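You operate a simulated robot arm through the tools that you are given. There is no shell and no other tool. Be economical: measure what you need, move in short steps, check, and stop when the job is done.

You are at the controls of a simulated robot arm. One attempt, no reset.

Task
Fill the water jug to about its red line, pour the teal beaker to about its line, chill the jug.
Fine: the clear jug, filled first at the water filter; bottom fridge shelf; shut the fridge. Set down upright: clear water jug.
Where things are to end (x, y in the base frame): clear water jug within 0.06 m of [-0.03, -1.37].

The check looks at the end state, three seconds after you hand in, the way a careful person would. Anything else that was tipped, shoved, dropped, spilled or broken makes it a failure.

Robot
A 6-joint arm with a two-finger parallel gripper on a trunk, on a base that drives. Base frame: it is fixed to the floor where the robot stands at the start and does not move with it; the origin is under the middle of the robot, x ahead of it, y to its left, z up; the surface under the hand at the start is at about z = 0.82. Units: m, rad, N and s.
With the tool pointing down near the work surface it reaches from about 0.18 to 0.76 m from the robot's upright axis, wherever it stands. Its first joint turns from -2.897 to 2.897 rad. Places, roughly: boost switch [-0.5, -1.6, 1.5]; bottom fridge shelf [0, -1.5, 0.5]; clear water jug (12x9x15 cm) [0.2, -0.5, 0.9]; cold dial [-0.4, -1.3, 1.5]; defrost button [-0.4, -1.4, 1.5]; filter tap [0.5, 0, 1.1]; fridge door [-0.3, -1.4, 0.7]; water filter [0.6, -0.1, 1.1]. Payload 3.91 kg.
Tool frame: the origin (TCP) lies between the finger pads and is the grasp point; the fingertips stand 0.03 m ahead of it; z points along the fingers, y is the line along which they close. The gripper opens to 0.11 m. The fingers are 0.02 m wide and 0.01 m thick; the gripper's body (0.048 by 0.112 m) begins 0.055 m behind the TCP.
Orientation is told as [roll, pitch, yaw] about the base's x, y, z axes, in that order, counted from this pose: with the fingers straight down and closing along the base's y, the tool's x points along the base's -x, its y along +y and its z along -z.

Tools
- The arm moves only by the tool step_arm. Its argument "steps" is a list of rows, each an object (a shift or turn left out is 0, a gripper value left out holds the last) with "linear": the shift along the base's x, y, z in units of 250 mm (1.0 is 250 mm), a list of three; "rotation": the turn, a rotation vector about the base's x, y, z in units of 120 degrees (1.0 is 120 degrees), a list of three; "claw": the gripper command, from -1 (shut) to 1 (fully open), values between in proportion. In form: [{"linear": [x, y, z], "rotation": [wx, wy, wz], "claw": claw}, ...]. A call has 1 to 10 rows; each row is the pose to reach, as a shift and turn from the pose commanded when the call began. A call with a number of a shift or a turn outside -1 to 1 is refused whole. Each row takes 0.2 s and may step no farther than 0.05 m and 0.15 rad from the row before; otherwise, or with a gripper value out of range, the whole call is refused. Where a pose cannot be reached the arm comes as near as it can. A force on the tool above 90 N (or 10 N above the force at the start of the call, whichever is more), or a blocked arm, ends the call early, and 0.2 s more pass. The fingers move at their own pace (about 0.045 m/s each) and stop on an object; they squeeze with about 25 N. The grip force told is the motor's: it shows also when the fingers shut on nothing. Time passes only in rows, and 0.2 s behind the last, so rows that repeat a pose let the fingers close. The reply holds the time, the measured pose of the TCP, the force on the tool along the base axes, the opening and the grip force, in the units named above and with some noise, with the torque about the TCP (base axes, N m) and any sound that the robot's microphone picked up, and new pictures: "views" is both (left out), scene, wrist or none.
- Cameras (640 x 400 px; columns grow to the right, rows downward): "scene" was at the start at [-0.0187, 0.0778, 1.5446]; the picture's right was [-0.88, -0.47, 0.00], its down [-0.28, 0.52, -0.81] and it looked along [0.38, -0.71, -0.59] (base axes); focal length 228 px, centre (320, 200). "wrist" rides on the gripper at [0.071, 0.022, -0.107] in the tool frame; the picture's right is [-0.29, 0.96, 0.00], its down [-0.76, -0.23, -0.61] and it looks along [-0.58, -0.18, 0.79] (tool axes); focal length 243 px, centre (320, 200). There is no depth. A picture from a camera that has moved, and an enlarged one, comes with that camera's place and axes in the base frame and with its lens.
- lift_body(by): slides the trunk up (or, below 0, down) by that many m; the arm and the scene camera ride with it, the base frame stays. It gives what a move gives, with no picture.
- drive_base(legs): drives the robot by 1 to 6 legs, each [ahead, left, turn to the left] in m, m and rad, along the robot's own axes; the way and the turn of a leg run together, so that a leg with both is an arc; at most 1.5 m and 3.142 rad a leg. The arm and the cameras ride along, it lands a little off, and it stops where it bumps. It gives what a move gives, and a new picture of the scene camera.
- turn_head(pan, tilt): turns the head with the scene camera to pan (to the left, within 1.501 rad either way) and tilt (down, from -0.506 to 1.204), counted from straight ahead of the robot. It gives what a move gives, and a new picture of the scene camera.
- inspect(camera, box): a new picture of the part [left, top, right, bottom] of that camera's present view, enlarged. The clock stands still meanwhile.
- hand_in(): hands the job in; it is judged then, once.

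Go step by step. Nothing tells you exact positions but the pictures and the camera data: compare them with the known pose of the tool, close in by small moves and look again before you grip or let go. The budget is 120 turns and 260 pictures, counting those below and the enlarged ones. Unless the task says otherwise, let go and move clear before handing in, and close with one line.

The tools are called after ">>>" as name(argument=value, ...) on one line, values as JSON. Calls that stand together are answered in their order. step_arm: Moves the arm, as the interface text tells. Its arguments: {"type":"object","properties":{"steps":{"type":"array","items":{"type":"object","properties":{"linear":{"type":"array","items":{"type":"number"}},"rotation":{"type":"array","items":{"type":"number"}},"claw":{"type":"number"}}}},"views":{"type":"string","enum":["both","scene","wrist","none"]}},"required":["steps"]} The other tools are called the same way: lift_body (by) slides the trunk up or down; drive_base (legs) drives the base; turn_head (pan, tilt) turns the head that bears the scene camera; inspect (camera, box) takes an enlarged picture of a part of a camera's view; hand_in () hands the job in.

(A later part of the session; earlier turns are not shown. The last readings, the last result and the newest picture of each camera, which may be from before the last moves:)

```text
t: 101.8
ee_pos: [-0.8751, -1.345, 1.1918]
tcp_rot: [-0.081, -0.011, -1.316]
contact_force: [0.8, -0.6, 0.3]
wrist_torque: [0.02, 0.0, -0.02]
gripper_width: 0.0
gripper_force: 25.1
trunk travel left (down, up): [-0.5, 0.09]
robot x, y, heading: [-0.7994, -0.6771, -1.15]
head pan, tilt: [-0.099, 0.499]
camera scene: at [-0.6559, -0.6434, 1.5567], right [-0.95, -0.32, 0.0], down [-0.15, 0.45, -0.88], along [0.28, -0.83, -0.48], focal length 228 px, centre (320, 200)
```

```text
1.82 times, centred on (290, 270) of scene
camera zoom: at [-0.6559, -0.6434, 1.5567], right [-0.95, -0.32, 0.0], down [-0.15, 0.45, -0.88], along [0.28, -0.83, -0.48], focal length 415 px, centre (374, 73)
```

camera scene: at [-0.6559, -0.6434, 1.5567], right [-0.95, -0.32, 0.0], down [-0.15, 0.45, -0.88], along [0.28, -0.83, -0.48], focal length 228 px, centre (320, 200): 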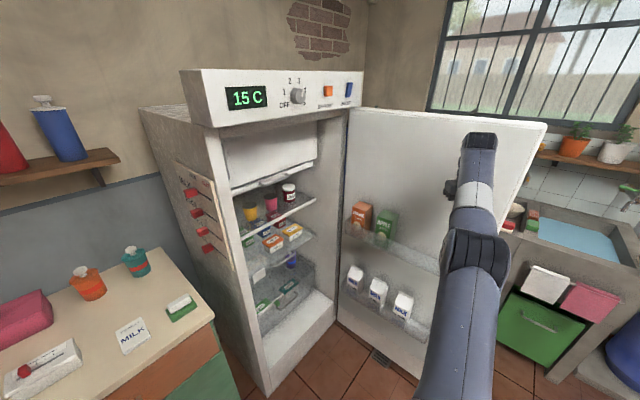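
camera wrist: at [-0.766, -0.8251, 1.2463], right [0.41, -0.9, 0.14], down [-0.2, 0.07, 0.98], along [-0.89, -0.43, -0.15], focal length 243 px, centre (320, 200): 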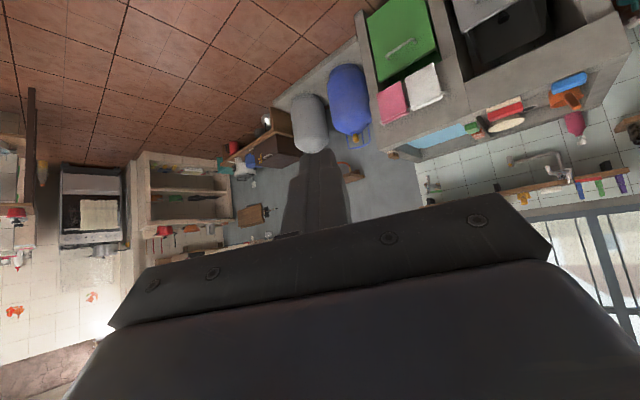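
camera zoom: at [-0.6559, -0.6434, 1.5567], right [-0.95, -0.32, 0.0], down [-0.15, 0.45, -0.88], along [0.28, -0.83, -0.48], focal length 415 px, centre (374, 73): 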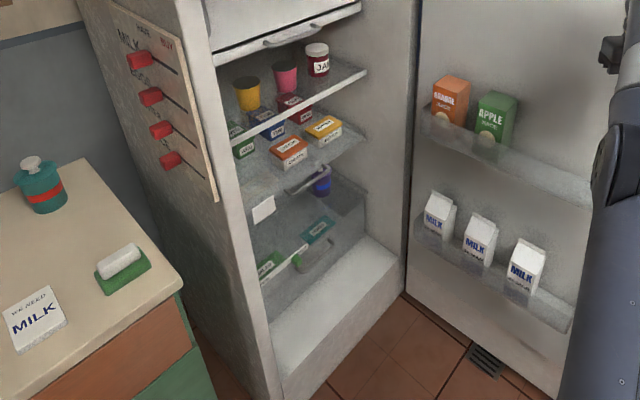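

I pull the arm back and move in front of the open fridge to view the bottom shelf.

>>> step_arm(steps=[{"linear": [0.03, 0.18, 0.02]}, {"linear": [0.05, 0.36, 0.05]}, {"linear": [0.08, 0.54, 0.08]}, {"linear": [0.1, 0.72, 0.1]}, {"linear": [0.1, 0.9, 0.12]}, {"linear": [0.1, 1.0, 0.12]}], views="none")

>>> drive_base(legs=[[0.1, -0.2, 0.35], [0, 0, 0.35]])

>>> lift_body(by=-0.35)

>>> turn_head(pan=0.0, tilt=0.45)

```text
t: 103.2
ee_pos: [-0.8498, -1.0932, 1.2212]
tcp_rot: [-0.078, -0.011, -1.315]
contact_force: [-0.1, 0.1, -0.4]
wrist_torque: [-0.02, 0.02, 0.02]
gripper_width: 0.0
gripper_force: 25.0
trunk travel left (down, up): [-0.5, 0.09]
robot x, y, heading: [-0.801, -0.676, -1.141]
head pan, tilt: [-0.099, 0.499]
```

```text
t: 106.0
ee_pos: [-0.679, -1.225, 1.2216]
tcp_rot: [-0.079, -0.012, -0.618]
contact_force: [0.1, 0.1, 0.3]
wrist_torque: [0.01, 0.0, 0.0]
gripper_width: 0.0
gripper_force: 24.7
trunk travel left (down, up): [-0.5, 0.09]
robot x, y, heading: [-0.9073, -0.8721, -0.449]
head pan, tilt: [-0.099, 0.499]
camera scene: at [-0.8185, -0.7528, 1.5567], right [-0.52, -0.85, 0.0], down [-0.41, 0.25, -0.88], along [0.75, -0.46, -0.48], focal length 228 px, centre (320, 200)
```

scene: 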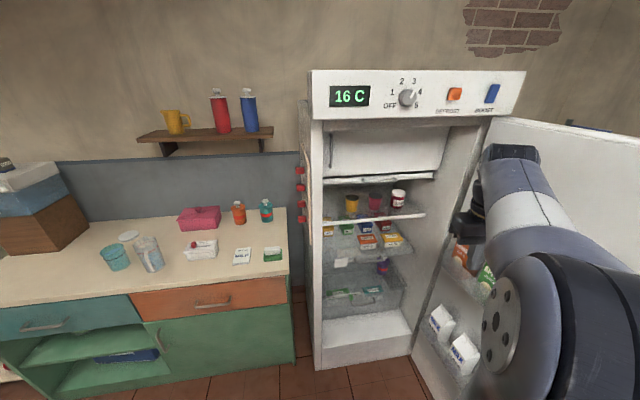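

```text
t: 109.4
ee_pos: [-0.6781, -1.2235, 0.8702]
tcp_rot: [-0.08, -0.011, -0.619]
contact_force: [-0.3, -1.5, 0.2]
wrist_torque: [0.0, 0.0, 0.01]
gripper_width: 0.0001
gripper_force: 24.9
trunk travel left (down, up): [-0.15, 0.44]
robot x, y, heading: [-0.9103, -0.8699, -0.456]
head pan, tilt: [-0.099, 0.499]
```

```text
t: 110.1
ee_pos: [-0.6786, -1.224, 0.8704]
tcp_rot: [-0.079, -0.011, -0.617]
contact_force: [-0.4, 0.1, -0.6]
wrist_torque: [0.0, -0.03, 0.0]
gripper_width: 0.0004
gripper_force: 25.0
trunk travel left (down, up): [-0.15, 0.44]
robot x, y, heading: [-0.9062, -0.8708, -0.444]
head pan, tilt: [0.0, 0.45]
camera scene: at [-0.8134, -0.7452, 1.2111], right [-0.43, -0.9, 0.0], down [-0.39, 0.19, -0.9], along [0.81, -0.39, -0.44], focal length 228 px, centre (320, 200)
```

scene: 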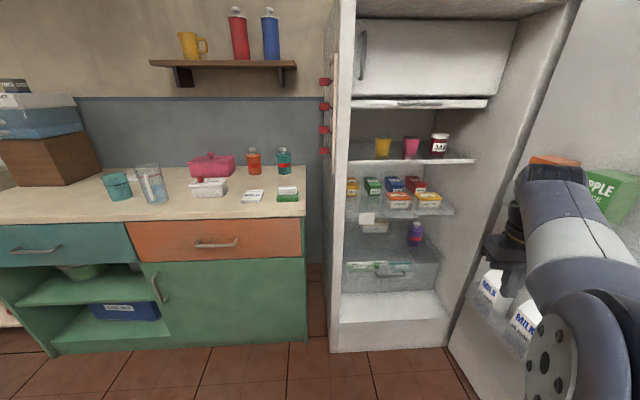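

>>> inspect(camera="scene", box=[320, 150, 480, 350])

>>> inspect(camera="scene", box=[330, 190, 460, 300])

```text
2.00 times, centred on (400, 250) of scene
camera zoom: at [-0.8134, -0.7452, 1.2111], right [-0.43, -0.9, 0.0], down [-0.39, 0.19, -0.9], along [0.81, -0.39, -0.44], focal length 457 px, centre (160, 100)
```

zoom: 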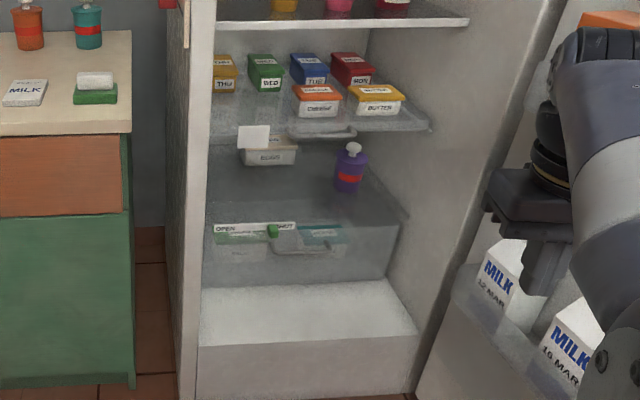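

```text
3.64 times, centred on (395, 245) of scene
camera zoom: at [-0.8134, -0.7452, 1.2111], right [-0.43, -0.9, 0.0], down [-0.39, 0.19, -0.9], along [0.81, -0.39, -0.44], focal length 830 px, centre (47, 36)
```

zoom: 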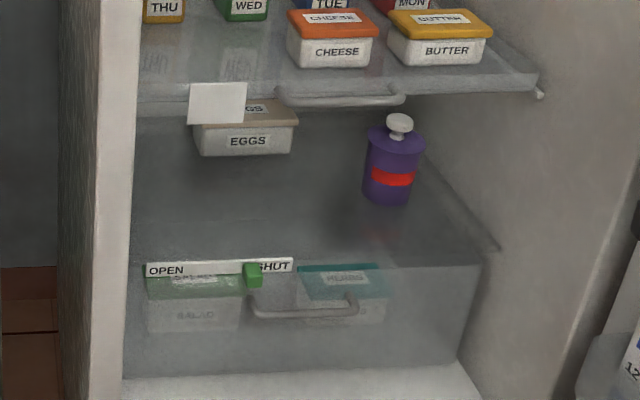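

Now the layout is clear: the bottom shelf is the glass over the drawer (z≈0.52), with only about 0.22 m under the next shelf, so the jug must go in with a nearly flat hand — which the handle facing my palm prevents. I'll re-orient the jug on the counter (handle pointing away from my later approach), first raising the trunk and driving back to the jug.

>>> lift_body(by=0.35)

>>> drive_base(legs=[[0, 0, 0.44], [0.3, 0.42, 0], [0.4, 0, 0]])

>>> turn_head(pan=0.0, tilt=0.8)

```text
t: 113.5
ee_pos: [-0.6788, -1.2239, 1.2201]
tcp_rot: [-0.078, -0.011, -0.618]
contact_force: [-0.1, 0.3, -0.7]
wrist_torque: [0.01, -0.03, 0.0]
gripper_width: 0.0
gripper_force: 24.5
trunk travel left (down, up): [-0.5, 0.09]
robot x, y, heading: [-0.91, -0.8715, -0.45]
head pan, tilt: [0.0, 0.45]
```

```text
t: 119.9
ee_pos: [0.1399, -0.6784, 1.2206]
tcp_rot: [-0.078, -0.009, -0.18]
contact_force: [-0.1, 0.4, -0.8]
wrist_torque: [0.04, 0.02, 0.02]
gripper_width: 0.0002
gripper_force: 25.1
trunk travel left (down, up): [-0.5, 0.09]
robot x, y, heading: [-0.2141, -0.4536, -0.015]
head pan, tilt: [0.0, 0.45]
stopped in leg 3: the robot was blocked; the commanded pose is now the measured one
camera scene: at [-0.1842, -0.3007, 1.5611], right [-0.01, -1.0, 0.0], down [-0.44, 0.0, -0.9], along [0.9, -0.01, -0.44], focal length 228 px, centre (320, 200)
```

scene: 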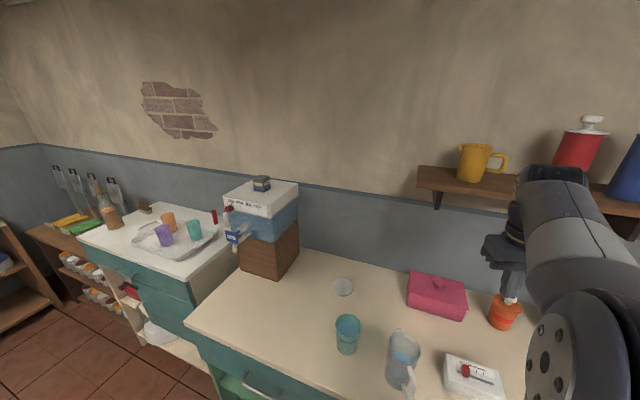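

```text
t: 120.8
ee_pos: [0.1395, -0.6765, 1.2205]
tcp_rot: [-0.078, -0.009, -0.18]
contact_force: [0.9, 0.5, -0.5]
wrist_torque: [0.0, 0.02, -0.01]
gripper_width: 0.0
gripper_force: 24.8
trunk travel left (down, up): [-0.5, 0.09]
robot x, y, heading: [-0.2154, -0.4573, -0.009]
head pan, tilt: [0.0, 0.799]
camera scene: at [-0.1959, -0.3005, 1.5308], right [-0.01, -1.0, 0.0], down [-0.72, 0.01, -0.7], along [0.7, -0.01, -0.72], focal length 228 px, centre (320, 200)
```

scene: 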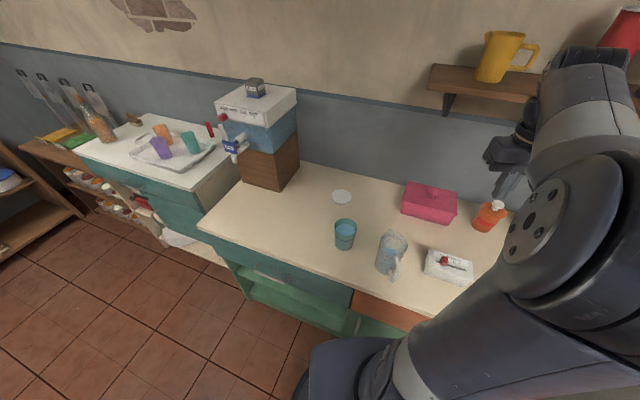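

The base touched the counter front softly; everything stands. I move to the pre-grasp behind the jug handle (45° pitch, yaw -5°), opening the gripper.

>>> step_arm(steps=[{"linear": [-0.035, 0.09, -0.05], "rotation": [-0.0021, -0.0537, 0.0081]}, {"linear": [-0.07, 0.18, -0.1], "rotation": [-0.0042, -0.1074, 0.0162], "claw": 1}, {"linear": [-0.105, 0.27, -0.22], "rotation": [-0.0063, -0.1611, 0.0243]}, {"linear": [-0.14, 0.36, -0.35], "rotation": [-0.0084, -0.2149, 0.0323]}, {"linear": [-0.175, 0.45, -0.48], "rotation": [-0.0105, -0.2686, 0.0404]}, {"linear": [-0.21, 0.54, -0.62], "rotation": [-0.0126, -0.3223, 0.0485]}, {"linear": [-0.246, 0.63, -0.75], "rotation": [-0.0147, -0.376, 0.0566]}, {"linear": [-0.246, 0.63, -0.75], "rotation": [-0.0147, -0.376, 0.0566]}], views="wrist")

```text
t: 122.5
ee_pos: [0.0801, -0.5197, 1.0337]
tcp_rot: [0.001, -0.796, -0.091]
contact_force: [-0.3, 1.0, -0.9]
wrist_torque: [-0.03, 0.02, 0.03]
gripper_width: 0.1097
gripper_force: 0.1
trunk travel left (down, up): [-0.5, 0.09]
robot x, y, heading: [-0.2178, -0.455, -0.011]
head pan, tilt: [0.0, 0.799]
camera wrist: at [-0.0445, -0.4865, 1.0572], right [0.29, 0.93, 0.21], down [0.08, -0.24, 0.97], along [0.95, -0.26, -0.14], focal length 243 px, centre (320, 200)
```

wrist: 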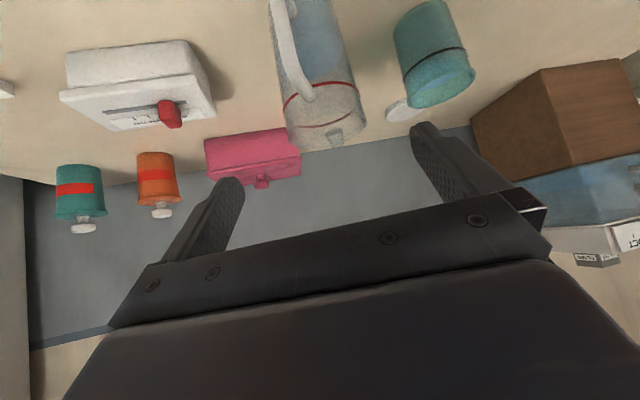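

Same aspect as before, so I go in along the tool axis and grip.

>>> step_arm(steps=[{"linear": [0.1, -0.008, -0.103]}, {"linear": [0.2, -0.016, -0.206]}, {"linear": [0.3, -0.024, -0.31]}, {"linear": [0.37, -0.03, -0.38]}, {"linear": [0.412, -0.033, -0.425]}, {"linear": [0.412, -0.033, -0.425]}], views="none")

>>> step_arm(steps=[{"claw": -1}, {"claw": -1}, {"claw": -1}, {"claw": -1}, {"claw": -1}], views="none")

>>> step_arm(steps=[{"linear": [0, 0, 0.02]}, {"linear": [0, 0, 0.08]}, {"linear": [0, 0, 0.2]}, {"linear": [0, 0, 0.35]}, {"linear": [0, 0, 0.5]}, {"linear": [0, 0, 0.65]}], views="both")

```text
t: 124.0
ee_pos: [0.1827, -0.5295, 0.9249]
tcp_rot: [0.0, -0.796, -0.088]
contact_force: [0.3, 0.5, 0.5]
wrist_torque: [0.01, 0.01, -0.01]
gripper_width: 0.1097
gripper_force: 0.0
trunk travel left (down, up): [-0.5, 0.09]
robot x, y, heading: [-0.2213, -0.4552, -0.012]
head pan, tilt: [0.0, 0.799]
```

```text
t: 125.2
ee_pos: [0.182, -0.5276, 0.9261]
tcp_rot: [0.002, -0.795, -0.089]
contact_force: [1.0, 1.0, -0.1]
wrist_torque: [-0.07, -0.08, -0.02]
gripper_width: 0.0833
gripper_force: 24.9
trunk travel left (down, up): [-0.5, 0.09]
robot x, y, heading: [-0.2207, -0.4545, -0.01]
head pan, tilt: [0.0, 0.799]
```

```text
t: 126.5
ee_pos: [0.1816, -0.5251, 1.0904]
tcp_rot: [0.049, -0.804, -0.138]
contact_force: [-0.6, -3.9, -5.5]
wrist_torque: [-0.07, -0.1, 0.2]
gripper_width: 0.0831
gripper_force: 24.7
trunk travel left (down, up): [-0.5, 0.09]
robot x, y, heading: [-0.2181, -0.4543, -0.01]
head pan, tilt: [0.0, 0.799]
camera scene: at [-0.1958, -0.3006, 1.5307], right [-0.01, -1.0, 0.0], down [-0.72, 0.01, -0.7], along [0.7, -0.01, -0.72], focal length 228 px, centre (320, 200)
camera wrist: at [0.0578, -0.4911, 1.1145], right [0.3, 0.92, 0.24], down [0.06, -0.27, 0.96], along [0.95, -0.27, -0.14], focal length 243 px, centre (320, 200)
```

scene: 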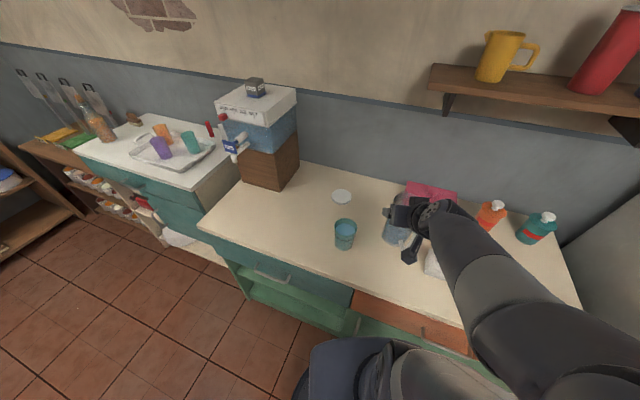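
wrist: 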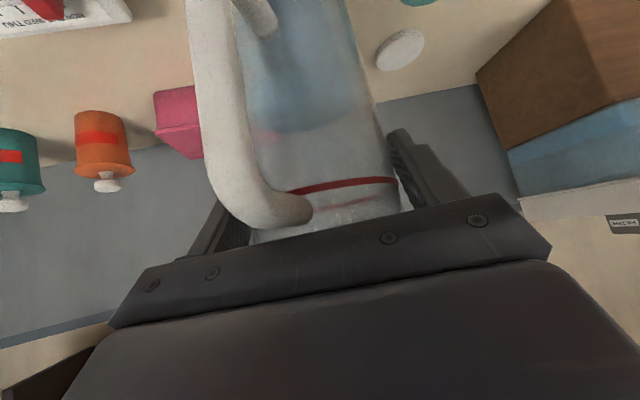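

Held securely. I carry it over to the free place near [0.31, -0.20], turning the hand to yaw 80° so that the handle will point away (-100°).

>>> step_arm(steps=[{"linear": [0.03, 0.11, 0.02], "rotation": [0, 0, 0.07]}, {"linear": [0.07, 0.24, 0.04], "rotation": [0, 0, 0.14]}, {"linear": [0.12, 0.38, 0.06], "rotation": [0, 0, 0.21]}, {"linear": [0.17, 0.52, 0.06], "rotation": [0, 0, 0.28]}, {"linear": [0.23, 0.66, 0.06], "rotation": [0, 0, 0.35]}, {"linear": [0.29, 0.8, 0.06], "rotation": [0, 0, 0.42]}], views="none")

>>> step_arm(steps=[{"linear": [0.05, 0.1, 0], "rotation": [0, 0, 0.07]}, {"linear": [0.1, 0.2, 0], "rotation": [0, 0, 0.14]}, {"linear": [0.16, 0.32, 0], "rotation": [0, 0, 0.21]}, {"linear": [0.214, 0.464, 0], "rotation": [0, 0, 0.288]}, {"linear": [0.214, 0.464, 0], "rotation": [0, 0, 0.288]}], views="both")

```text
t: 128.0
ee_pos: [0.2556, -0.3272, 1.1036]
tcp_rot: [0.001, -0.793, 0.793]
contact_force: [-0.6, -0.3, -3.0]
wrist_torque: [0.05, -0.05, 0.02]
gripper_width: 0.0831
gripper_force: 24.9
trunk travel left (down, up): [-0.5, 0.09]
robot x, y, heading: [-0.2185, -0.4585, -0.011]
head pan, tilt: [0.0, 0.799]
```

```text
refused: row 4 steps farther than a row can; nothing moved
```

>>> step_arm(steps=[{"linear": [0.05, 0.1, 0], "rotation": [0, 0, 0.07]}, {"linear": [0.1, 0.2, 0], "rotation": [0, 0, 0.14]}, {"linear": [0.16, 0.32, 0], "rotation": [0, 0, 0.21]}, {"linear": [0.214, 0.464, 0], "rotation": [0, 0, 0.275]}, {"linear": [0.214, 0.464, 0], "rotation": [0, 0, 0.288]}], views="both")

```text
t: 129.2
ee_pos: [0.3071, -0.2127, 1.1046]
tcp_rot: [0.001, -0.795, 1.394]
contact_force: [-0.2, -0.3, -3.2]
wrist_torque: [-0.03, 0.04, 0.01]
gripper_width: 0.0829
gripper_force: 24.9
trunk travel left (down, up): [-0.5, 0.09]
robot x, y, heading: [-0.2196, -0.4547, -0.007]
head pan, tilt: [0.0, 0.799]
camera scene: at [-0.1952, -0.3001, 1.5307], right [-0.01, -1.0, 0.0], down [-0.72, 0.01, -0.7], along [0.7, -0.01, -0.72], focal length 228 px, centre (320, 200)
camera wrist: at [0.2646, -0.3327, 1.128], right [-0.91, 0.37, 0.21], down [0.25, 0.06, 0.97], along [0.34, 0.93, -0.14], focal length 243 px, centre (320, 200)
```

scene: 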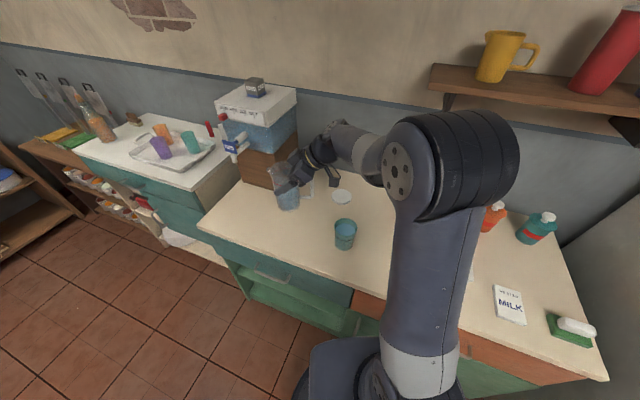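
wrist: 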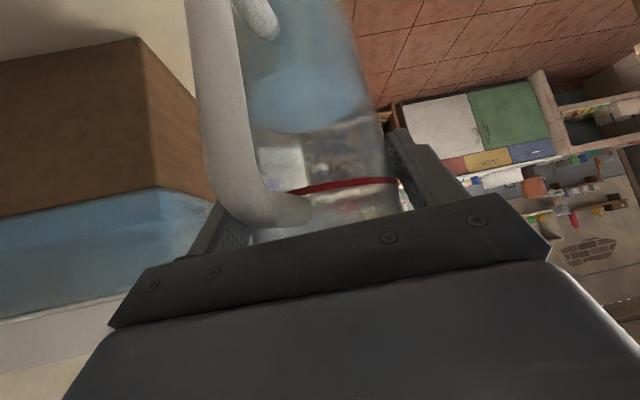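

All clear. I lower the jug here.

>>> step_arm(steps=[{"linear": [0, 0, -0.15]}, {"linear": [0, 0, -0.3]}, {"linear": [0, 0, -0.45]}, {"linear": [0, 0, -0.58]}, {"linear": [0, 0, -0.67]}, {"linear": [0, 0, -0.7]}, {"linear": [0, 0, -0.71]}], views="none")

```text
t: 130.8
ee_pos: [0.3073, -0.2117, 0.9277]
tcp_rot: [-0.002, -0.796, 1.396]
contact_force: [-0.7, -0.2, 3.8]
wrist_torque: [-0.04, -0.18, 0.01]
gripper_width: 0.0828
gripper_force: 25.1
trunk travel left (down, up): [-0.5, 0.09]
robot x, y, heading: [-0.2184, -0.4538, -0.009]
head pan, tilt: [0.0, 0.799]
```

Touched down. Open, back off and up.

>>> step_arm(steps=[{"linear": [0, 0, 0.003], "claw": 1}, {"linear": [0, 0, 0.003], "claw": 1}, {"linear": [0, 0, 0.003], "claw": 1}, {"linear": [-0.01, -0.05, 0.053]}, {"linear": [-0.022, -0.12, 0.125]}, {"linear": [-0.043, -0.24, 0.25]}, {"linear": [-0.065, -0.36, 0.38]}, {"linear": [-0.08, -0.4, 0.54]}, {"linear": [-0.2, -0.42, 0.68]}, {"linear": [-0.35, -0.42, 0.8]}], views="scene")

>>> inspect(camera="scene", box=[230, 120, 390, 260])

```text
t: 132.9
ee_pos: [0.2186, -0.3173, 1.1261]
tcp_rot: [0.001, -0.793, 1.396]
contact_force: [0.0, 0.5, -0.7]
wrist_torque: [0.01, 0.0, 0.01]
gripper_width: 0.1099
gripper_force: 0.0
trunk travel left (down, up): [-0.5, 0.09]
robot x, y, heading: [-0.2182, -0.455, -0.011]
head pan, tilt: [0.0, 0.799]
camera scene: at [-0.1961, -0.3006, 1.5307], right [-0.01, -1.0, 0.0], down [-0.72, 0.01, -0.7], along [0.7, -0.01, -0.72], focal length 228 px, centre (320, 200)
```

scene: 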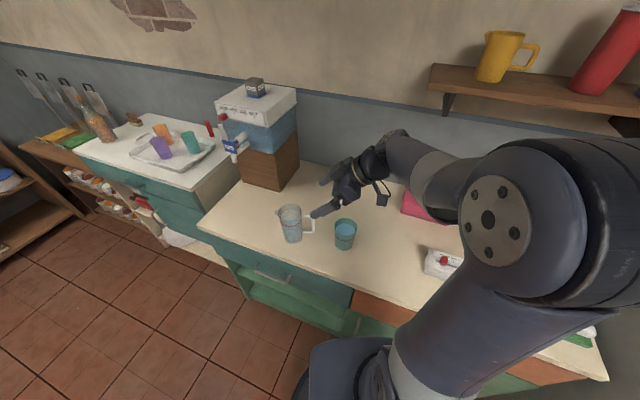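

```text
2.86 times, centred on (310, 190) of scene
camera zoom: at [-0.1961, -0.3006, 1.5307], right [-0.01, -1.0, 0.0], down [-0.72, 0.01, -0.7], along [0.7, -0.01, -0.72], focal length 653 px, centre (349, 229)
```

zoom: 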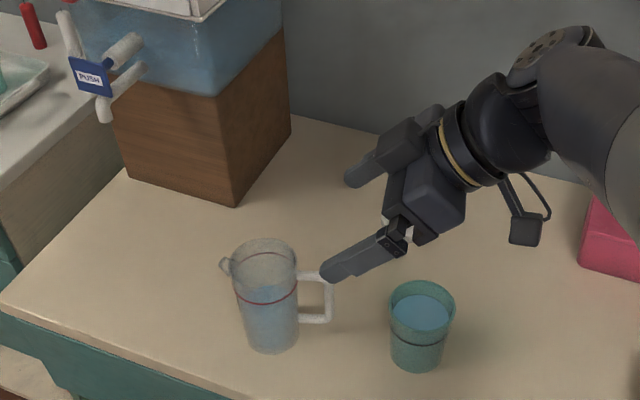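

The jug stands at about [0.312, -0.20] with its handle pointing to -y. I fold the arm in, then drive round to the left to approach it along yaw -47°.

>>> step_arm(steps=[{"linear": [-0.055, -0.055, 0.05], "rotation": [0, 0, -0.066]}, {"linear": [-0.11, -0.11, 0.1], "rotation": [0, 0, -0.133]}, {"linear": [-0.166, -0.165, 0.1], "rotation": [0, 0, -0.2]}, {"linear": [-0.222, -0.22, 0.1], "rotation": [0, 0, -0.266]}, {"linear": [-0.277, -0.275, 0.1], "rotation": [0, 0, -0.333]}, {"linear": [-0.332, -0.33, 0.1], "rotation": [0, 0, -0.4]}, {"linear": [-0.388, -0.385, 0.1], "rotation": [0, 0, -0.466]}, {"linear": [-0.443, -0.44, 0.1], "rotation": [0, 0, -0.533]}, {"linear": [-0.499, -0.495, 0.1], "rotation": [0, 0, -0.6]}, {"linear": [-0.5, -0.5, 0.1], "rotation": [0, 0, -0.66]}], views="none")

>>> drive_base(legs=[[-0.15, 0.3, 0], [0.27, 0.37, -0.4], [0, 0, -0.38]])

```text
t: 135.2
ee_pos: [0.1018, -0.4438, 1.1291]
tcp_rot: [-0.012, -0.702, 0.009]
contact_force: [-0.8, 0.3, -0.9]
wrist_torque: [-0.03, -0.02, 0.03]
gripper_width: 0.1098
gripper_force: 0.1
trunk travel left (down, up): [-0.5, 0.09]
robot x, y, heading: [-0.2178, -0.4565, -0.005]
head pan, tilt: [0.0, 0.799]
```

```text
t: 140.8
ee_pos: [0.2126, -0.0687, 1.1277]
tcp_rot: [-0.01, -0.701, -0.756]
contact_force: [0.0, -0.3, 0.4]
wrist_torque: [-0.01, -0.01, 0.0]
gripper_width: 0.11
gripper_force: 0.1
trunk travel left (down, up): [-0.5, 0.09]
robot x, y, heading: [-0.0221, 0.1463, -0.788]
head pan, tilt: [0.0, 0.799]
camera scene: at [0.0974, 0.2413, 1.531], right [-0.71, -0.71, 0.0], down [-0.51, 0.51, -0.7], along [0.49, -0.49, -0.72], focal length 228 px, centre (320, 200)
```

scene: 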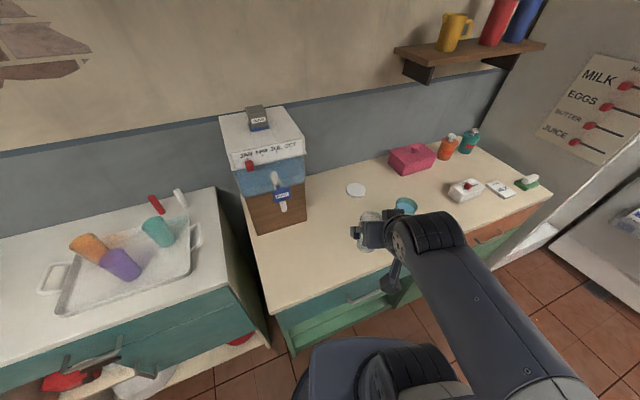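

I back up 10 cm for room, then flatten the tool to 15° below horizontal and come to 10 cm before the jug.

>>> drive_base(legs=[[-0.1, 0, 0]])

>>> step_arm(steps=[{"linear": [0.03, -0.05, -0.05], "rotation": [-0.0332, -0.0352, 0], "claw": 1}, {"linear": [0.08, -0.12, -0.15], "rotation": [-0.0663, -0.0703, 0]}, {"linear": [0.14, -0.2, -0.28], "rotation": [-0.0995, -0.1055, 0]}, {"linear": [0.2, -0.28, -0.42], "rotation": [-0.1327, -0.1407, 0]}, {"linear": [0.26, -0.37, -0.56], "rotation": [-0.1658, -0.1758, 0]}, {"linear": [0.31, -0.44, -0.68], "rotation": [-0.199, -0.211, 0]}, {"linear": [0.34, -0.5, -0.79], "rotation": [-0.199, -0.211, 0]}], views="both")

```text
t: 142.0
ee_pos: [0.1422, 0.0039, 1.1269]
tcp_rot: [-0.013, -0.696, -0.756]
contact_force: [-0.3, 0.7, 0.4]
wrist_torque: [0.01, 0.0, 0.01]
gripper_width: 0.11
gripper_force: 0.0
trunk travel left (down, up): [-0.5, 0.09]
robot x, y, heading: [-0.0967, 0.2189, -0.788]
head pan, tilt: [0.0, 0.799]
camera scene: at [0.0266, 0.3124, 1.5309], right [-0.71, -0.71, 0.0], down [-0.51, 0.51, -0.7], along [0.49, -0.49, -0.72], focal length 228 px, centre (320, 200)
```

scene: 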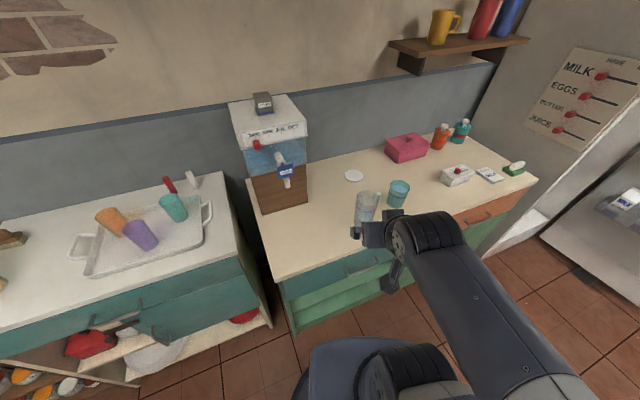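

```text
t: 143.6
ee_pos: [0.2284, -0.1232, 0.9292]
tcp_rot: [-0.011, -1.303, -0.755]
contact_force: [0.1, -0.4, 0.6]
wrist_torque: [0.01, -0.02, 0.02]
gripper_width: 0.1101
gripper_force: 0.1
trunk travel left (down, up): [-0.5, 0.09]
robot x, y, heading: [-0.0986, 0.216, -0.787]
head pan, tilt: [0.0, 0.799]
camera scene: at [0.0269, 0.3122, 1.5307], right [-0.71, -0.71, 0.0], down [-0.51, 0.51, -0.7], along [0.49, -0.49, -0.72], focal length 228 px, centre (320, 200)
camera wrist: at [0.1549, -0.0229, 0.8882], right [0.72, 0.64, 0.28], down [-0.44, 0.1, 0.89], along [0.54, -0.76, 0.35], focal length 243 px, centre (320, 200)
```

scene: 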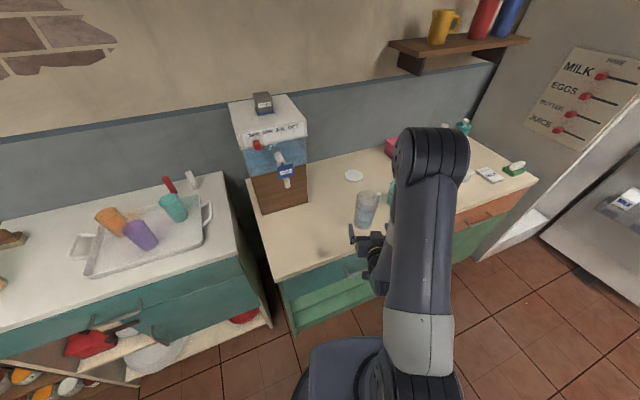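
wrist: 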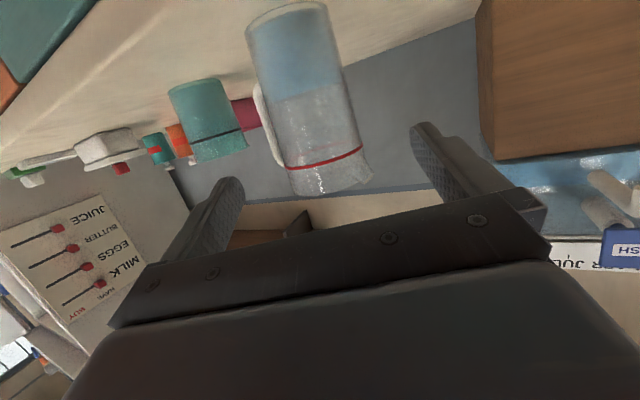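

The jug's body is nearly centred (about 6 mm to the left) and the handle points away behind it. I advance 10 cm along the tool with that small correction.

>>> step_arm(steps=[{"linear": [0.05, -0.075, -0.026]}, {"linear": [0.12, -0.147, -0.053]}, {"linear": [0.19, -0.21, -0.08]}, {"linear": [0.24, -0.258, -0.096]}, {"linear": [0.275, -0.292, -0.106]}], views="both")

>>> inspect(camera="scene", box=[320, 160, 440, 260])

```text
t: 144.8
ee_pos: [0.2965, -0.1963, 0.9031]
tcp_rot: [-0.01, -1.301, -0.758]
contact_force: [0.0, 0.6, 0.3]
wrist_torque: [-0.02, 0.01, -0.01]
gripper_width: 0.11
gripper_force: 0.0
trunk travel left (down, up): [-0.5, 0.09]
robot x, y, heading: [-0.0969, 0.2161, -0.788]
head pan, tilt: [0.0, 0.799]
camera scene: at [0.0268, 0.3122, 1.5307], right [-0.71, -0.71, 0.0], down [-0.51, 0.51, -0.7], along [0.49, -0.49, -0.72], focal length 228 px, centre (320, 200)
camera wrist: at [0.2231, -0.0961, 0.8618], right [0.72, 0.64, 0.28], down [-0.44, 0.1, 0.89], along [0.54, -0.76, 0.35], focal length 243 px, centre (320, 200)
```

scene: 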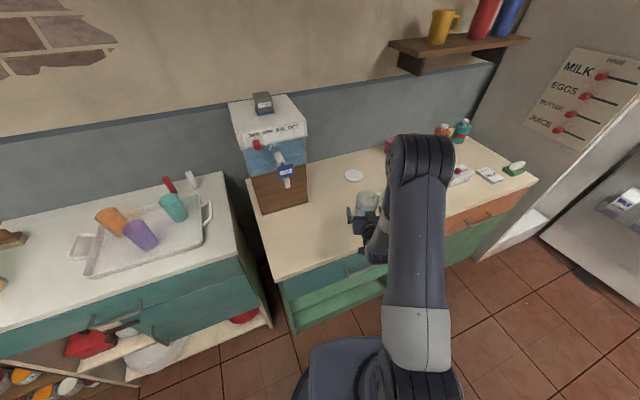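
wrist: 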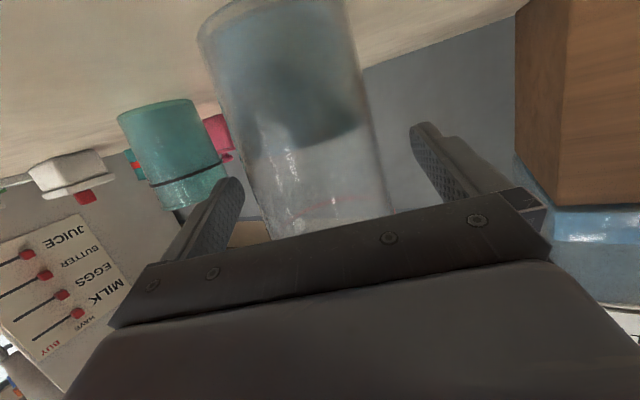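

```text
4.00 times, centred on (380, 210) of scene
camera zoom: at [0.0268, 0.3122, 1.5307], right [-0.71, -0.71, 0.0], down [-0.51, 0.51, -0.7], along [0.49, -0.49, -0.72], focal length 914 px, centre (80, 160)
```

zoom: 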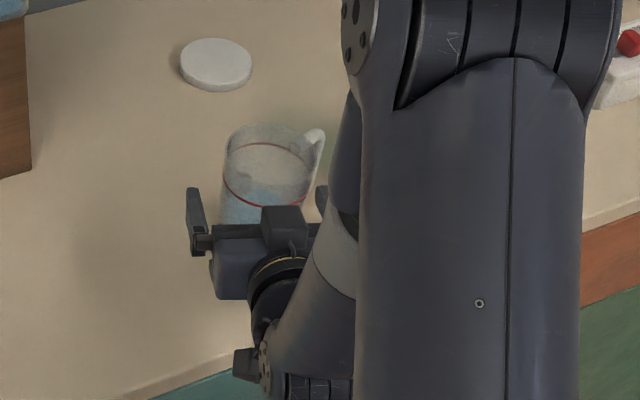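

The jug lies a little farther and 5 mm to the left. I advance 15 mm more with that correction, then close.

>>> step_arm(steps=[{"linear": [0.005, -0.025, -0.007]}, {"linear": [0.03, -0.056, -0.015]}, {"linear": [0.03, -0.056, -0.015], "claw": -1}, {"linear": [0.03, -0.056, -0.015], "claw": -1}, {"linear": [0.03, -0.056, -0.015], "claw": -1}, {"linear": [0.03, -0.056, -0.015], "claw": -1}, {"linear": [0.03, -0.056, -0.015], "claw": -1}], views="wrist")

>>> inspect(camera="scene", box=[320, 160, 440, 260])

```text
t: 146.4
ee_pos: [0.304, -0.2099, 0.8989]
tcp_rot: [-0.012, -1.303, -0.757]
contact_force: [0.4, -0.3, -0.6]
wrist_torque: [-0.09, 0.0, 0.01]
gripper_width: 0.0806
gripper_force: 24.9
trunk travel left (down, up): [-0.5, 0.09]
robot x, y, heading: [-0.0992, 0.2175, -0.79]
head pan, tilt: [0.0, 0.799]
camera wrist: at [0.2306, -0.1098, 0.8576], right [0.72, 0.64, 0.28], down [-0.44, 0.1, 0.89], along [0.54, -0.76, 0.35], focal length 243 px, centre (320, 200)
```

wrist: 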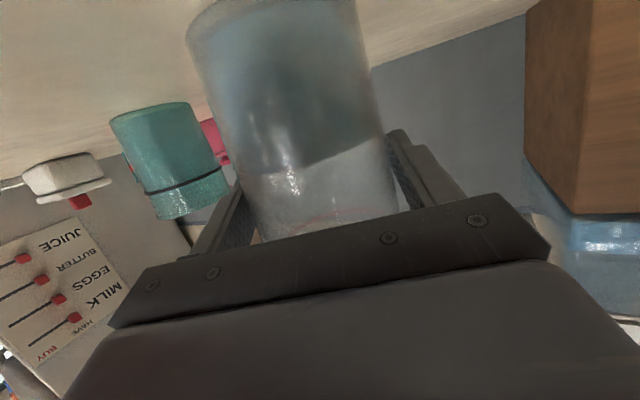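

```text
4.00 times, centred on (380, 210) of scene
camera zoom: at [0.0269, 0.3122, 1.5307], right [-0.71, -0.71, 0.0], down [-0.51, 0.51, -0.7], along [0.49, -0.49, -0.72], focal length 914 px, centre (80, 160)
```

zoom: 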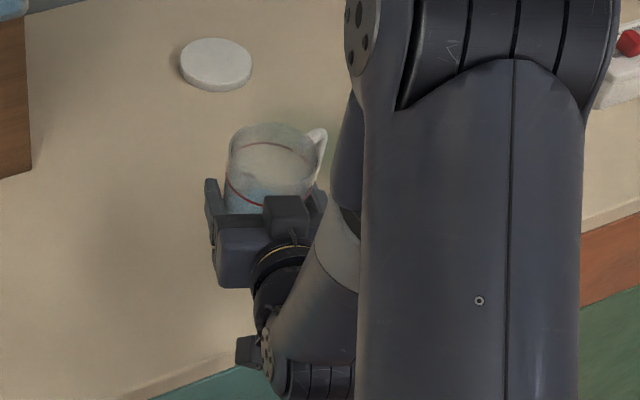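

Width 0.081 m with the axis within the pads. I lift gently and check for slip.

>>> step_arm(steps=[{"linear": [0, 0, 0.02]}, {"linear": [0, 0, 0.06]}, {"linear": [0, 0, 0.12]}, {"linear": [0, 0, 0.2]}, {"linear": [0, 0, 0.3]}, {"linear": [0, 0, 0.3]}], views="wrist")

>>> inspect(camera="scene", box=[320, 160, 440, 260])

```text
t: 147.8
ee_pos: [0.3033, -0.2094, 0.974]
tcp_rot: [-0.01, -1.302, -0.76]
contact_force: [-1.4, 0.4, -2.5]
wrist_torque: [0.03, -0.03, -0.01]
gripper_width: 0.0804
gripper_force: 25.3
trunk travel left (down, up): [-0.5, 0.09]
robot x, y, heading: [-0.0977, 0.217, -0.785]
head pan, tilt: [0.0, 0.799]
camera wrist: at [0.23, -0.1095, 0.9332], right [0.72, 0.64, 0.28], down [-0.44, 0.1, 0.89], along [0.54, -0.77, 0.35], focal length 243 px, centre (320, 200)
```

wrist: 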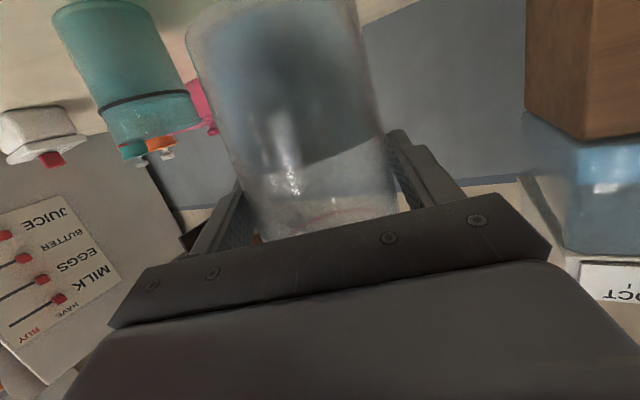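

```text
4.00 times, centred on (380, 210) of scene
camera zoom: at [0.0268, 0.3123, 1.5307], right [-0.71, -0.71, 0.0], down [-0.51, 0.51, -0.7], along [0.49, -0.49, -0.72], focal length 914 px, centre (80, 160)
```

zoom: 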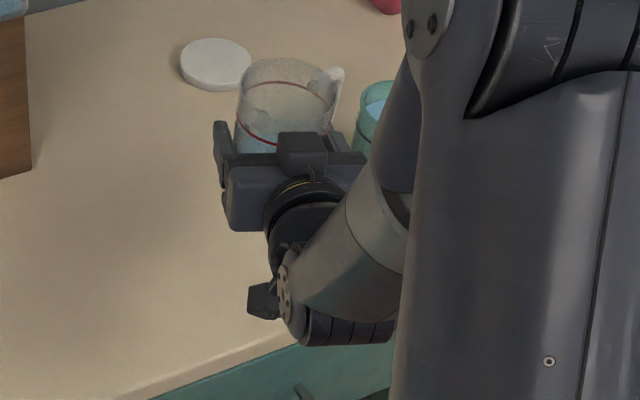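

The jug is held upright and steady. I raise and draw it in, then drive around to the fridge front.

>>> step_arm(steps=[{"linear": [0, 0, 0.1]}, {"linear": [-0.03, 0.03, 0.2]}, {"linear": [-0.1, 0.1, 0.3]}, {"linear": [-0.18, 0.17, 0.38]}, {"linear": [-0.26, 0.25, 0.44]}, {"linear": [-0.34, 0.32, 0.48]}, {"linear": [-0.4, 0.38, 0.5]}], views="none")

>>> drive_base(legs=[[-0.15, -0.4, 0], [0.0, -0.75, 0], [0, 0, 0.375]])

```text
t: 149.4
ee_pos: [0.2037, -0.1145, 1.0975]
tcp_rot: [-0.011, -1.304, -0.759]
contact_force: [-0.2, 0.8, -3.3]
wrist_torque: [0.03, -0.04, -0.01]
gripper_width: 0.0806
gripper_force: 24.9
trunk travel left (down, up): [-0.5, 0.09]
robot x, y, heading: [-0.0976, 0.2164, -0.789]
head pan, tilt: [0.0, 0.799]
```

```text
t: 156.8
ee_pos: [-0.6063, -0.6812, 1.0981]
tcp_rot: [-0.009, -1.304, -0.373]
contact_force: [0.2, 0.3, -3.2]
wrist_torque: [0.07, -0.01, -0.01]
gripper_width: 0.0804
gripper_force: 25.5
trunk travel left (down, up): [-0.5, 0.09]
robot x, y, heading: [-1.0114, -0.4874, -0.403]
head pan, tilt: [0.0, 0.799]
camera scene: at [-0.93, -0.3516, 1.5307], right [-0.39, -0.92, 0.0], down [-0.66, 0.28, -0.7], along [0.64, -0.27, -0.72], focal length 228 px, centre (320, 200)
```

scene: 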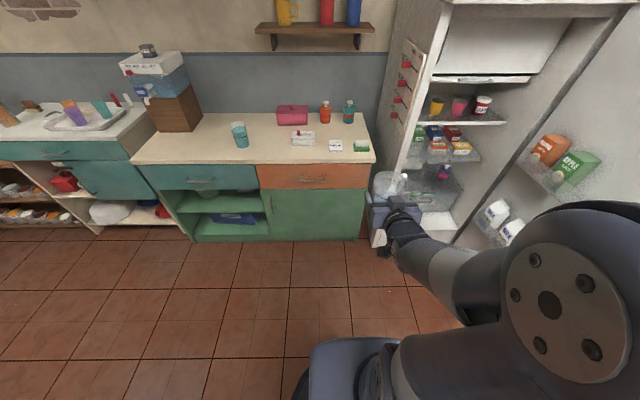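

I shift right in line with the shelf spot and lower the trunk so the jug is at shelf height, still outside the fridge.

>>> drive_base(legs=[[0.1, -0.385, 0]])

>>> lift_body(by=-0.43)

>>> turn_head(pan=0.0, tilt=0.4)

```text
t: 159.3
ee_pos: [-0.6662, -1.0754, 1.0983]
tcp_rot: [-0.011, -1.304, -0.373]
contact_force: [-0.5, -0.7, -3.2]
wrist_torque: [0.04, 0.04, 0.01]
gripper_width: 0.0804
gripper_force: 25.2
trunk travel left (down, up): [-0.5, 0.09]
robot x, y, heading: [-1.0647, -0.8768, -0.408]
head pan, tilt: [0.0, 0.799]
camera scene: at [-0.9901, -0.7462, 1.5307], right [-0.39, -0.92, 0.0], down [-0.66, 0.28, -0.7], along [0.64, -0.27, -0.72], focal length 228 px, centre (320, 200)
```

scene: 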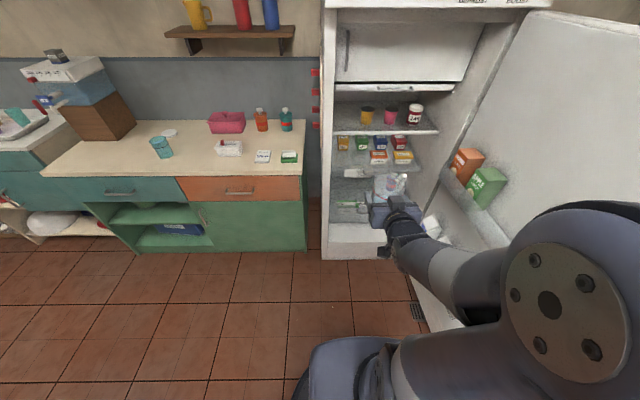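

```text
refused: -0.43 is not a number from -0.4 to 0.4
```

```text
t: 160.1
ee_pos: [-0.6666, -1.0765, 1.0976]
tcp_rot: [-0.01, -1.305, -0.374]
contact_force: [-0.4, -0.3, -3.2]
wrist_torque: [0.02, 0.07, 0.01]
gripper_width: 0.0798
gripper_force: 25.4
trunk travel left (down, up): [-0.5, 0.09]
robot x, y, heading: [-1.0699, -0.8776, -0.401]
head pan, tilt: [0.0, 0.4]
camera scene: at [-0.9791, -0.7508, 1.5657], right [-0.39, -0.92, 0.0], down [-0.36, 0.15, -0.92], along [0.85, -0.36, -0.39], focal length 228 px, centre (320, 200)
```

scene: 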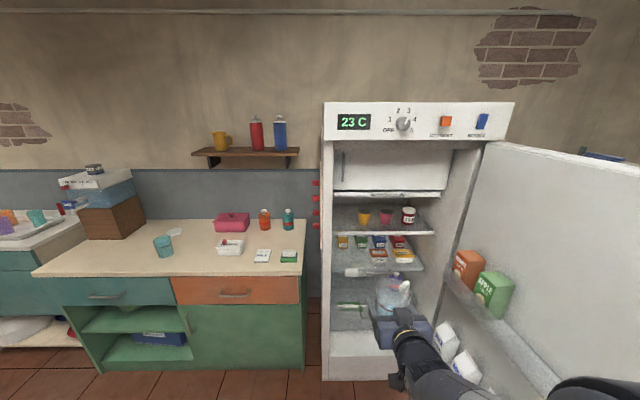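

The lift takes at most 0.4 at once. I lower 0.38 and look again.

>>> lift_body(by=-0.38)

>>> turn_head(pan=0.0, tilt=0.42)

>>> inspect(camera="scene", box=[310, 150, 470, 300])

```text
t: 163.8
ee_pos: [-0.6664, -1.0748, 0.7179]
tcp_rot: [-0.012, -1.303, -0.374]
contact_force: [-0.5, 0.8, -2.7]
wrist_torque: [0.06, 0.01, 0.0]
gripper_width: 0.0801
gripper_force: 25.4
trunk travel left (down, up): [-0.12, 0.47]
robot x, y, heading: [-1.0672, -0.8801, -0.401]
head pan, tilt: [0.0, 0.4]
```

```text
t: 164.4
ee_pos: [-0.6663, -1.0757, 0.7171]
tcp_rot: [-0.011, -1.303, -0.374]
contact_force: [0.3, 0.0, -1.3]
wrist_torque: [0.01, 0.0, -0.01]
gripper_width: 0.08
gripper_force: 24.9
trunk travel left (down, up): [-0.12, 0.47]
robot x, y, heading: [-1.0653, -0.8805, -0.404]
head pan, tilt: [0.0, 0.421]
camera scene: at [-0.9793, -0.7507, 1.1839], right [-0.39, -0.92, 0.0], down [-0.38, 0.16, -0.91], along [0.84, -0.36, -0.41], focal length 228 px, centre (320, 200)
```

scene: 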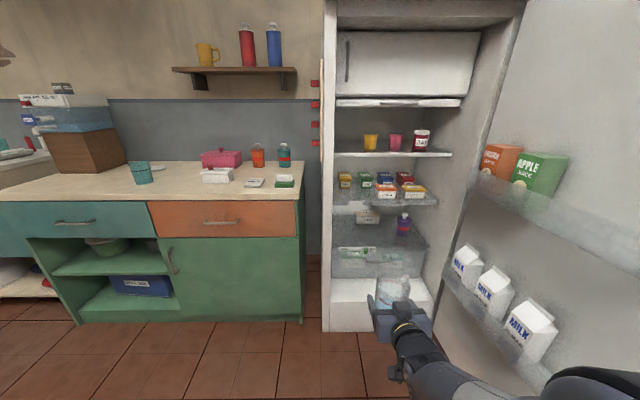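

```text
2.67 times, centred on (390, 225) of scene
camera zoom: at [-0.9793, -0.7507, 1.1839], right [-0.39, -0.92, 0.0], down [-0.38, 0.16, -0.91], along [0.84, -0.36, -0.41], focal length 609 px, centre (133, 133)
```

zoom: 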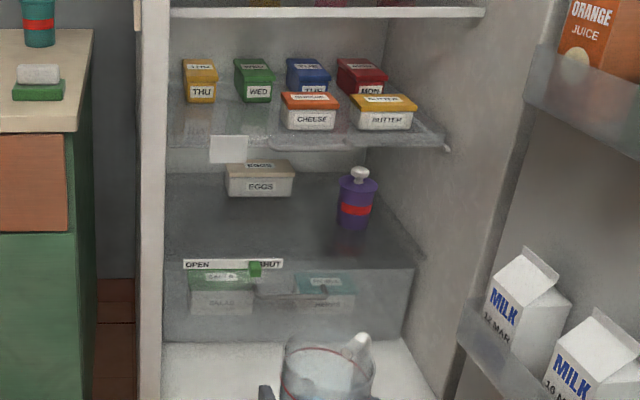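

Now I can see the bottom shelf free: eggs far back, a purple bottle to the right. I estimate shelf z≈0.45, front edge ~0.15 m inside. I lower the trunk more and drive 0.33 m straight in toward the opening.

>>> lift_body(by=-0.11)

>>> drive_base(legs=[[0.33, 0, 0]])

>>> inspect(camera="scene", box=[310, 180, 510, 380])

```text
t: 165.8
ee_pos: [-0.666, -1.0758, 0.6074]
tcp_rot: [-0.011, -1.304, -0.373]
contact_force: [-0.3, 0.7, -2.6]
wrist_torque: [-0.02, 0.04, 0.01]
gripper_width: 0.0802
gripper_force: 25.1
trunk travel left (down, up): [-0.01, 0.58]
robot x, y, heading: [-1.0676, -0.8805, -0.411]
head pan, tilt: [0.0, 0.421]
```

```text
t: 168.0
ee_pos: [-0.3651, -1.2041, 0.6082]
tcp_rot: [-0.011, -1.304, -0.376]
contact_force: [0.6, 0.3, -3.1]
wrist_torque: [0.02, -0.01, 0.02]
gripper_width: 0.0802
gripper_force: 25.3
trunk travel left (down, up): [-0.01, 0.58]
robot x, y, heading: [-0.7641, -1.0141, -0.407]
head pan, tilt: [0.0, 0.421]
camera scene: at [-0.6763, -0.8805, 1.0739], right [-0.39, -0.92, 0.0], down [-0.38, 0.16, -0.91], along [0.84, -0.36, -0.41], focal length 228 px, centre (320, 200)
```

scene: 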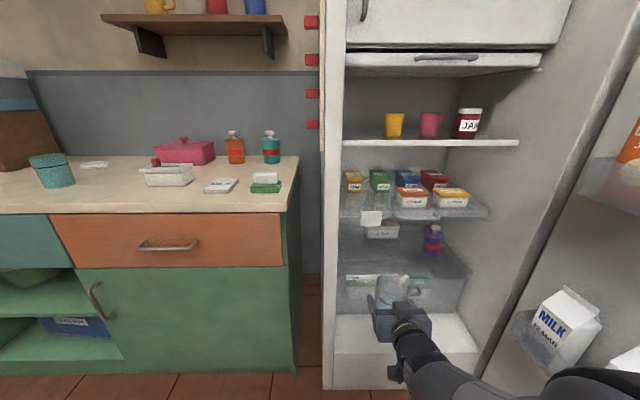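

```text
2.00 times, centred on (410, 280) of scene
camera zoom: at [-0.6763, -0.8805, 1.0739], right [-0.39, -0.92, 0.0], down [-0.38, 0.16, -0.91], along [0.84, -0.36, -0.41], focal length 457 px, centre (140, 40)
```

zoom: 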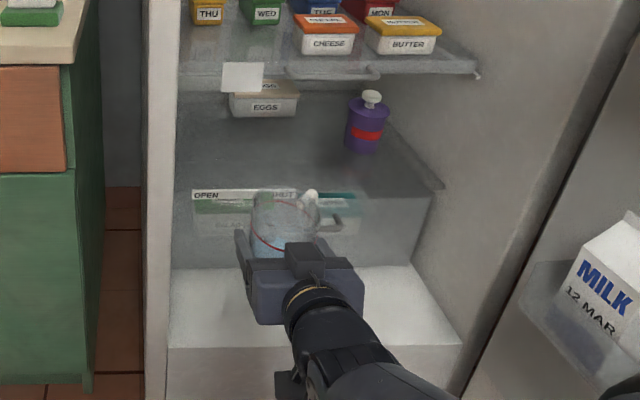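

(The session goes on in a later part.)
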